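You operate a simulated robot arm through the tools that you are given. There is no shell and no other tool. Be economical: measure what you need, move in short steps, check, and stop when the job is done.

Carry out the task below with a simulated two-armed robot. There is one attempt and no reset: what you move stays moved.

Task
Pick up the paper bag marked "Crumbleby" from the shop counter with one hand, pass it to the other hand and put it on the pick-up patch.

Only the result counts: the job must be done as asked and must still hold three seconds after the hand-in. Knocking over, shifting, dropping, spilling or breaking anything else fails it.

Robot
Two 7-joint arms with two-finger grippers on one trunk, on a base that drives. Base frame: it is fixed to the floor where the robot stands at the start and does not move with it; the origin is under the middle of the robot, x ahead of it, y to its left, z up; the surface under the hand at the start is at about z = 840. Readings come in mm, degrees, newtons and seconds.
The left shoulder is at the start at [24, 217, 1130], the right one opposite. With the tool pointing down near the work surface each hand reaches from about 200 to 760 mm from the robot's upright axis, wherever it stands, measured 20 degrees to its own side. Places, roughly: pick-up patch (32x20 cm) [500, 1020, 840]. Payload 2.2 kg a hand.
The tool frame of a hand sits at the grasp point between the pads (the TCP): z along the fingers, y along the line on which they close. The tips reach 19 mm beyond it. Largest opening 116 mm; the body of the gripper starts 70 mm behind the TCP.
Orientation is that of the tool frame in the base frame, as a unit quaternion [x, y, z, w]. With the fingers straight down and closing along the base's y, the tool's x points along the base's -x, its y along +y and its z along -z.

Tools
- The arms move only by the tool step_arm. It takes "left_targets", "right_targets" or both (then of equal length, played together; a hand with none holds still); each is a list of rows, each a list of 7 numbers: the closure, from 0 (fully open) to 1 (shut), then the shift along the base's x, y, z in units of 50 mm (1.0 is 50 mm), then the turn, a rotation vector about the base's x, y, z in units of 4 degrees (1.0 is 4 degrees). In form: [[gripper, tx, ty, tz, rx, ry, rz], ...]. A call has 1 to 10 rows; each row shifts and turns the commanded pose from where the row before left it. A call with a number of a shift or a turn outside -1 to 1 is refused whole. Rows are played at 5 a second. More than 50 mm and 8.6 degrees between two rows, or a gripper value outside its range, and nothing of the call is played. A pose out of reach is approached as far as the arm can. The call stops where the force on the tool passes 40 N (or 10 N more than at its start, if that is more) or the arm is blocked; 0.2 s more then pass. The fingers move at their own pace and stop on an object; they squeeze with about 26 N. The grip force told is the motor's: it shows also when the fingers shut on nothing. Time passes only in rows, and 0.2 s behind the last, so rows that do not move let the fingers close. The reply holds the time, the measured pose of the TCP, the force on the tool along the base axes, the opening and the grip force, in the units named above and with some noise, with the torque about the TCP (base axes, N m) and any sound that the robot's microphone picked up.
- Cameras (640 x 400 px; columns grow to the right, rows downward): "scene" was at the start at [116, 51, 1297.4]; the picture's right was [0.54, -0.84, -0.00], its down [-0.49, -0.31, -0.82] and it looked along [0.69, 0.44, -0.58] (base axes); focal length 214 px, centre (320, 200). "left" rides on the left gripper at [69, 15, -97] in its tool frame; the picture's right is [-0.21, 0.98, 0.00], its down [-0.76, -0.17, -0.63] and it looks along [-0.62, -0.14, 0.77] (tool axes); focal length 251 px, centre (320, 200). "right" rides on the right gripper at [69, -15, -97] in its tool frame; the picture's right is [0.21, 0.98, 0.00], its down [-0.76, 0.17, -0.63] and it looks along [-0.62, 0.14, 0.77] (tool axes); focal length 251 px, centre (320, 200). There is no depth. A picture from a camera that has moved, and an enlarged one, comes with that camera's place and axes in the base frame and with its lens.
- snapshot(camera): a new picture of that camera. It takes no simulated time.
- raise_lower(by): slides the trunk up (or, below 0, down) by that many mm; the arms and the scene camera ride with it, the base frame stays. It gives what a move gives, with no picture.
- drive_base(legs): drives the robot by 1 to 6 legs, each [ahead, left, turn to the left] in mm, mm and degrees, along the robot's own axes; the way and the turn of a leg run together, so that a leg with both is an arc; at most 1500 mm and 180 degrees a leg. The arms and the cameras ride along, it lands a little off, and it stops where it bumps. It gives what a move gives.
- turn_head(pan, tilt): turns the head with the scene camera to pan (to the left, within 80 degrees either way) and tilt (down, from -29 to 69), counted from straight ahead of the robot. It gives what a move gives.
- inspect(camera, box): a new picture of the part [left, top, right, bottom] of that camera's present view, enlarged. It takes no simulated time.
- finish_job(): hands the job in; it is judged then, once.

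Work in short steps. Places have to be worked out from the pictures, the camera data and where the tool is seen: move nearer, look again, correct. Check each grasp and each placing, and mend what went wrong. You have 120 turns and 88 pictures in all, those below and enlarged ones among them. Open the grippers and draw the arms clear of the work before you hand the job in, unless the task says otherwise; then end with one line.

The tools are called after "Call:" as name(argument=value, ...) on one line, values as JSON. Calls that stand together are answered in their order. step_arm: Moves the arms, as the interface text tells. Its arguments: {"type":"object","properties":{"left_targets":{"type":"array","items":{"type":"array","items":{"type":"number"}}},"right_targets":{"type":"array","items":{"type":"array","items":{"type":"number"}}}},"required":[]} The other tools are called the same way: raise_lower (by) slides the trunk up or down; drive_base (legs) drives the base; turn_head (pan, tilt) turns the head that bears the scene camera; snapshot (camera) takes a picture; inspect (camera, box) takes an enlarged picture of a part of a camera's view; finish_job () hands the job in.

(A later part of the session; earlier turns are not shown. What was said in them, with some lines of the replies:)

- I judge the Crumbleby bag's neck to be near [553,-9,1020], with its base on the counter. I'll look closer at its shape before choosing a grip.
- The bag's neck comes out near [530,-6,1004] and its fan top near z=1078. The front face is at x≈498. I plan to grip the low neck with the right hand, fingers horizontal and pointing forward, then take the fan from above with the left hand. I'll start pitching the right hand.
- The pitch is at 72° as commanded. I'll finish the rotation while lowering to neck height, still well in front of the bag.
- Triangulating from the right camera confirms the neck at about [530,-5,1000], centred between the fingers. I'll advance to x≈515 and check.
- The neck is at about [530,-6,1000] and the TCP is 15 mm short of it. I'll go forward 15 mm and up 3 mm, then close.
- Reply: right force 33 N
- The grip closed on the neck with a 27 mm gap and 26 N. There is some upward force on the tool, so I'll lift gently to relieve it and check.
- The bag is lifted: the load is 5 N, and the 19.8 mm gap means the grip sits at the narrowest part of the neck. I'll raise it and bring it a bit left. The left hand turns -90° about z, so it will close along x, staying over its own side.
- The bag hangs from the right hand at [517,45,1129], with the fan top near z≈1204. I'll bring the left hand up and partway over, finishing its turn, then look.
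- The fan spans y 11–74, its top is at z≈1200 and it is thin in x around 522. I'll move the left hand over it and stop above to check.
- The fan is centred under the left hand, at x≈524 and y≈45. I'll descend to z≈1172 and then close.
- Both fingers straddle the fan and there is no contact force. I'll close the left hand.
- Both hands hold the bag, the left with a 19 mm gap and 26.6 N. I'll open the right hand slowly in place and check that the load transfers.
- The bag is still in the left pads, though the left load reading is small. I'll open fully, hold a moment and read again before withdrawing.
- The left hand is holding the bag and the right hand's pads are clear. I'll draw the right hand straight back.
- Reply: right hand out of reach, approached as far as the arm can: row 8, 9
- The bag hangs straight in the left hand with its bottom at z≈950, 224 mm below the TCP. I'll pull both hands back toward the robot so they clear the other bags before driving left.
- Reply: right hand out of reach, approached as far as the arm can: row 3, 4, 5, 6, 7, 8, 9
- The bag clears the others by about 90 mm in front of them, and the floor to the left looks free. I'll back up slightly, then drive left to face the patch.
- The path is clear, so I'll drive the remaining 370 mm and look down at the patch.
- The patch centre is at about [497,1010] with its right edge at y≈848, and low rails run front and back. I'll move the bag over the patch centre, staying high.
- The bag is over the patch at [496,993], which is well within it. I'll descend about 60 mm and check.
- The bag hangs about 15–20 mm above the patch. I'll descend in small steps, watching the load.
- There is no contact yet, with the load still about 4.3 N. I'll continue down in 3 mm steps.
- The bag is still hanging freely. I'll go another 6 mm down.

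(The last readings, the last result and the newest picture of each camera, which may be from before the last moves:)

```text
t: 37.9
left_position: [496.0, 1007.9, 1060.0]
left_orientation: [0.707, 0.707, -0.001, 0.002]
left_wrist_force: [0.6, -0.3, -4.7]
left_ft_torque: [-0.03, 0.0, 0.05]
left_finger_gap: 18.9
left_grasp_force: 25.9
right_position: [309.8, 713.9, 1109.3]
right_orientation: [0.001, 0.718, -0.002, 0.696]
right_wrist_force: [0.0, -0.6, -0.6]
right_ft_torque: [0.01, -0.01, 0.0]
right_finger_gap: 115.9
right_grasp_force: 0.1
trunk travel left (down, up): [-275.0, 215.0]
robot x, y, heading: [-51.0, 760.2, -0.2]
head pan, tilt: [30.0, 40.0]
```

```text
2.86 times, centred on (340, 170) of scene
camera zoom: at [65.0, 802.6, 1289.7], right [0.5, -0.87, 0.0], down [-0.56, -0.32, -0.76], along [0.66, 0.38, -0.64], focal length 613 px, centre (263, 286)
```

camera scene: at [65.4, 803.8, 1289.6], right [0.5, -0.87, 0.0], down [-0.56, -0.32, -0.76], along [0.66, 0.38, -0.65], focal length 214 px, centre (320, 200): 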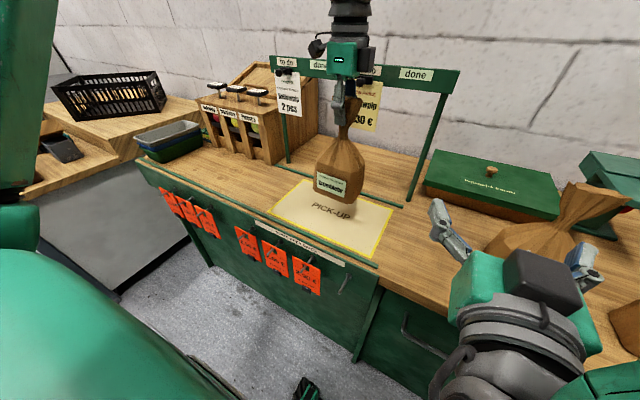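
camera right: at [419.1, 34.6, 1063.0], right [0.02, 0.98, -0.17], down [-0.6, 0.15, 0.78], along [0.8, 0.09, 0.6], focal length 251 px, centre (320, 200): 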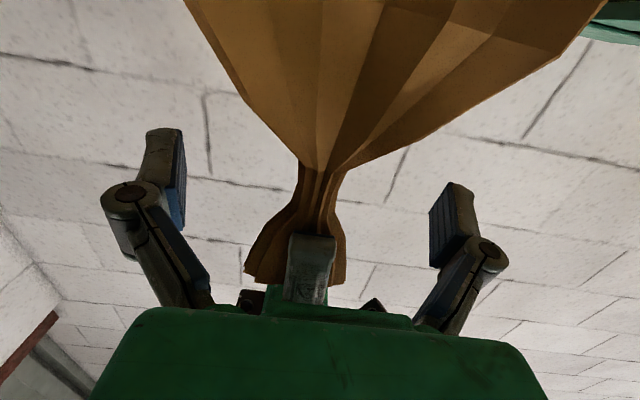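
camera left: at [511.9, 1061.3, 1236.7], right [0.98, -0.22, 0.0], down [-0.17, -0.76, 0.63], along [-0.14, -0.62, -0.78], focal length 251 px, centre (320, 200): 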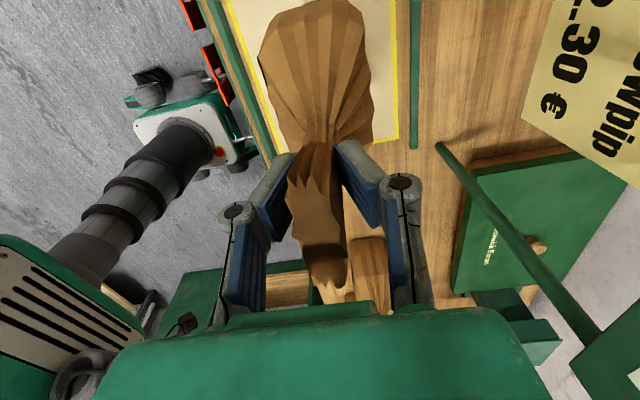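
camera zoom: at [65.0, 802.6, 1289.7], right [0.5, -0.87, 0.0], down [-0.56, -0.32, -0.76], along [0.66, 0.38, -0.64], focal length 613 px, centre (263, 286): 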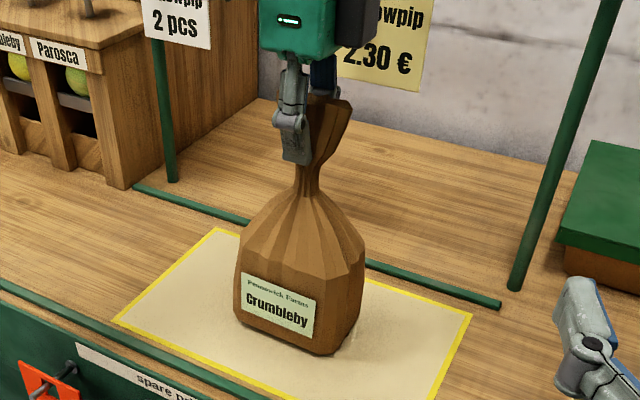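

By geometry the bottom is about 5–8 mm above the patch, so I'll keep going in small steps.

Call:
step_arm(left_targets=[[1, 0, 0, -0.05, 0, 0, 0], [1, 0, 0, -0.05, 0, 0, 0], [1, 0, 0, 0, 0, 0, 0]])

```text
t: 38.7
left_position: [497.0, 1005.3, 1055.8]
left_orientation: [0.707, 0.707, -0.001, 0.003]
left_wrist_force: [0.2, -1.7, 0.1]
left_ft_torque: [-0.69, 0.09, 0.07]
left_finger_gap: 19.1
left_grasp_force: 26.2
right_position: [310.1, 713.7, 1110.0]
right_orientation: [0.0, 0.718, -0.001, 0.696]
right_wrist_force: [0.8, 0.3, -0.2]
right_ft_torque: [-0.01, -0.01, 0.01]
right_finger_gap: 116.0
right_grasp_force: 0.0
trunk travel left (down, up): [-275.0, 215.0]
robot x, y, heading: [-50.3, 760.2, 0.2]
head pan, tilt: [30.0, 40.0]
```

The load has gone to the table, so contact is made. I'll lower 2 mm more to seat it, then open gradually.

Call:
step_arm(left_targets=[[1, 0, 0, -0.04, 0, 0, 0], [0.85, 0, 0, 0, 0, 0, 0], [0.7, 0, 0, 0, 0, 0, 0], [0.4, 0, 0, 0, 0, 0, 0], [0.1, 0, 0, 0, 0, 0, 0], [0, 0, 0, 0, 0, 0, 0]])

Call:
snapshot(camera="left")

Call:
inspect(camera="scene", box=[260, 80, 420, 260])

```text
t: 40.1
left_position: [495.3, 1010.4, 1052.1]
left_orientation: [0.707, 0.707, -0.001, 0.003]
left_wrist_force: [-0.3, -0.5, 0.3]
left_ft_torque: [-0.01, 0.03, 0.04]
left_finger_gap: 116.0
left_grasp_force: 0.0
right_position: [309.9, 716.3, 1109.2]
right_orientation: [-0.001, 0.718, -0.002, 0.696]
right_wrist_force: [-1.2, -0.5, 0.0]
right_ft_torque: [0.03, -0.01, 0.02]
right_finger_gap: 115.9
right_grasp_force: 0.0
trunk travel left (down, up): [-275.0, 215.0]
robot x, y, heading: [-49.8, 761.9, 0.1]
head pan, tilt: [30.0, 40.0]
```

```text
56 pictures are left
camera left: at [510.5, 1079.4, 1149.5], right [0.98, -0.22, 0.0], down [-0.17, -0.75, 0.64], along [-0.13, -0.62, -0.77], focal length 251 px, centre (320, 200)
```

left: 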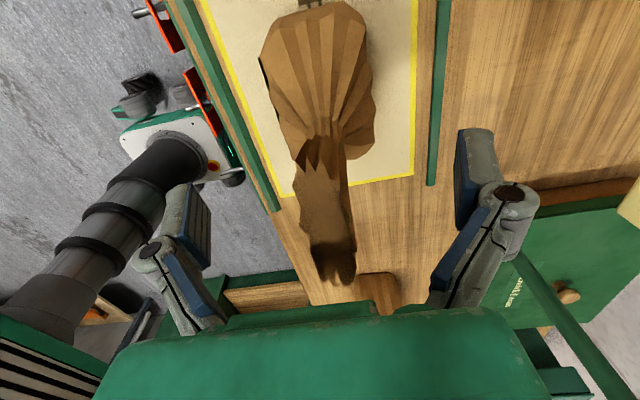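

```text
2.22 times, centred on (340, 170) of scene
camera zoom: at [64.4, 807.0, 1289.7], right [0.5, -0.87, 0.0], down [-0.56, -0.32, -0.76], along [0.66, 0.38, -0.65], focal length 477 px, centre (276, 267)
```

zoom: 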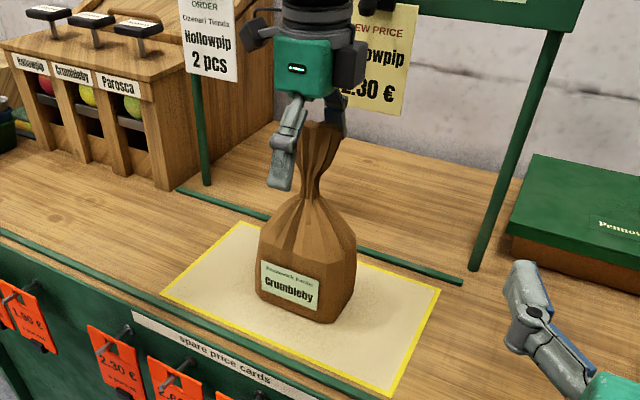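

The bag stands upright inside the patch, released. I'll raise the left hand straight up, then draw it back.

Call:
step_arm(left_targets=[[0, 0, 0, 0.2, 0, 0, 0], [0, 0, 0, 0.4, 0, 0, 0], [0, 0, 0, 0.6, 0, 0, 0], [0, 0, 0, 0.6, 0, 0, 0], [0, 0, 0, 0.6, 0, 0, 0], [0, -0.2, 0, 0.6, 0, 0, 0], [0, -0.6, 0, 0, 0, 0, 0], [0, -0.8, 0, 0, 0, 0, 0], [0, -0.8, 0, 0, 0, 0, 0], [0, -0.8, 0, 0, 0, 0, 0]])

Call:
snapshot(camera="scene")

```text
t: 42.3
left_position: [335.7, 1012.1, 1202.4]
left_orientation: [0.707, 0.707, -0.002, 0.003]
left_wrist_force: [0.1, 0.3, 0.5]
left_ft_torque: [0.0, -0.01, -0.02]
left_finger_gap: 116.1
left_grasp_force: 0.1
right_position: [308.7, 719.5, 1109.8]
right_orientation: [-0.002, 0.718, -0.002, 0.697]
right_wrist_force: [-0.7, 0.6, 1.2]
right_ft_torque: [0.0, -0.02, -0.01]
right_finger_gap: 116.0
right_grasp_force: 0.1
trunk travel left (down, up): [-275.0, 215.0]
robot x, y, heading: [-53.0, 759.1, -0.1]
head pan, tilt: [30.0, 40.0]
```

```text
54 pictures are left
camera scene: at [62.4, 808.9, 1289.8], right [0.5, -0.87, 0.0], down [-0.56, -0.32, -0.76], along [0.66, 0.38, -0.65], focal length 214 px, centre (320, 200)
```

scene: 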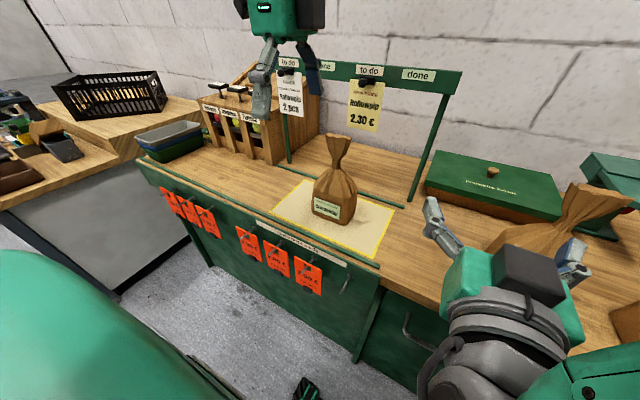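

The Crumbleby bag stands on the patch, both grippers are open and clear, and nothing else was moved. I'm handing in.

Call:
finish_job()

```text
The job is handed in.
```

The Crumbleby bag was picked up with the right hand, passed to the left hand in the air and put down upright on the pick-up patch. Both grippers are open and clear of it.
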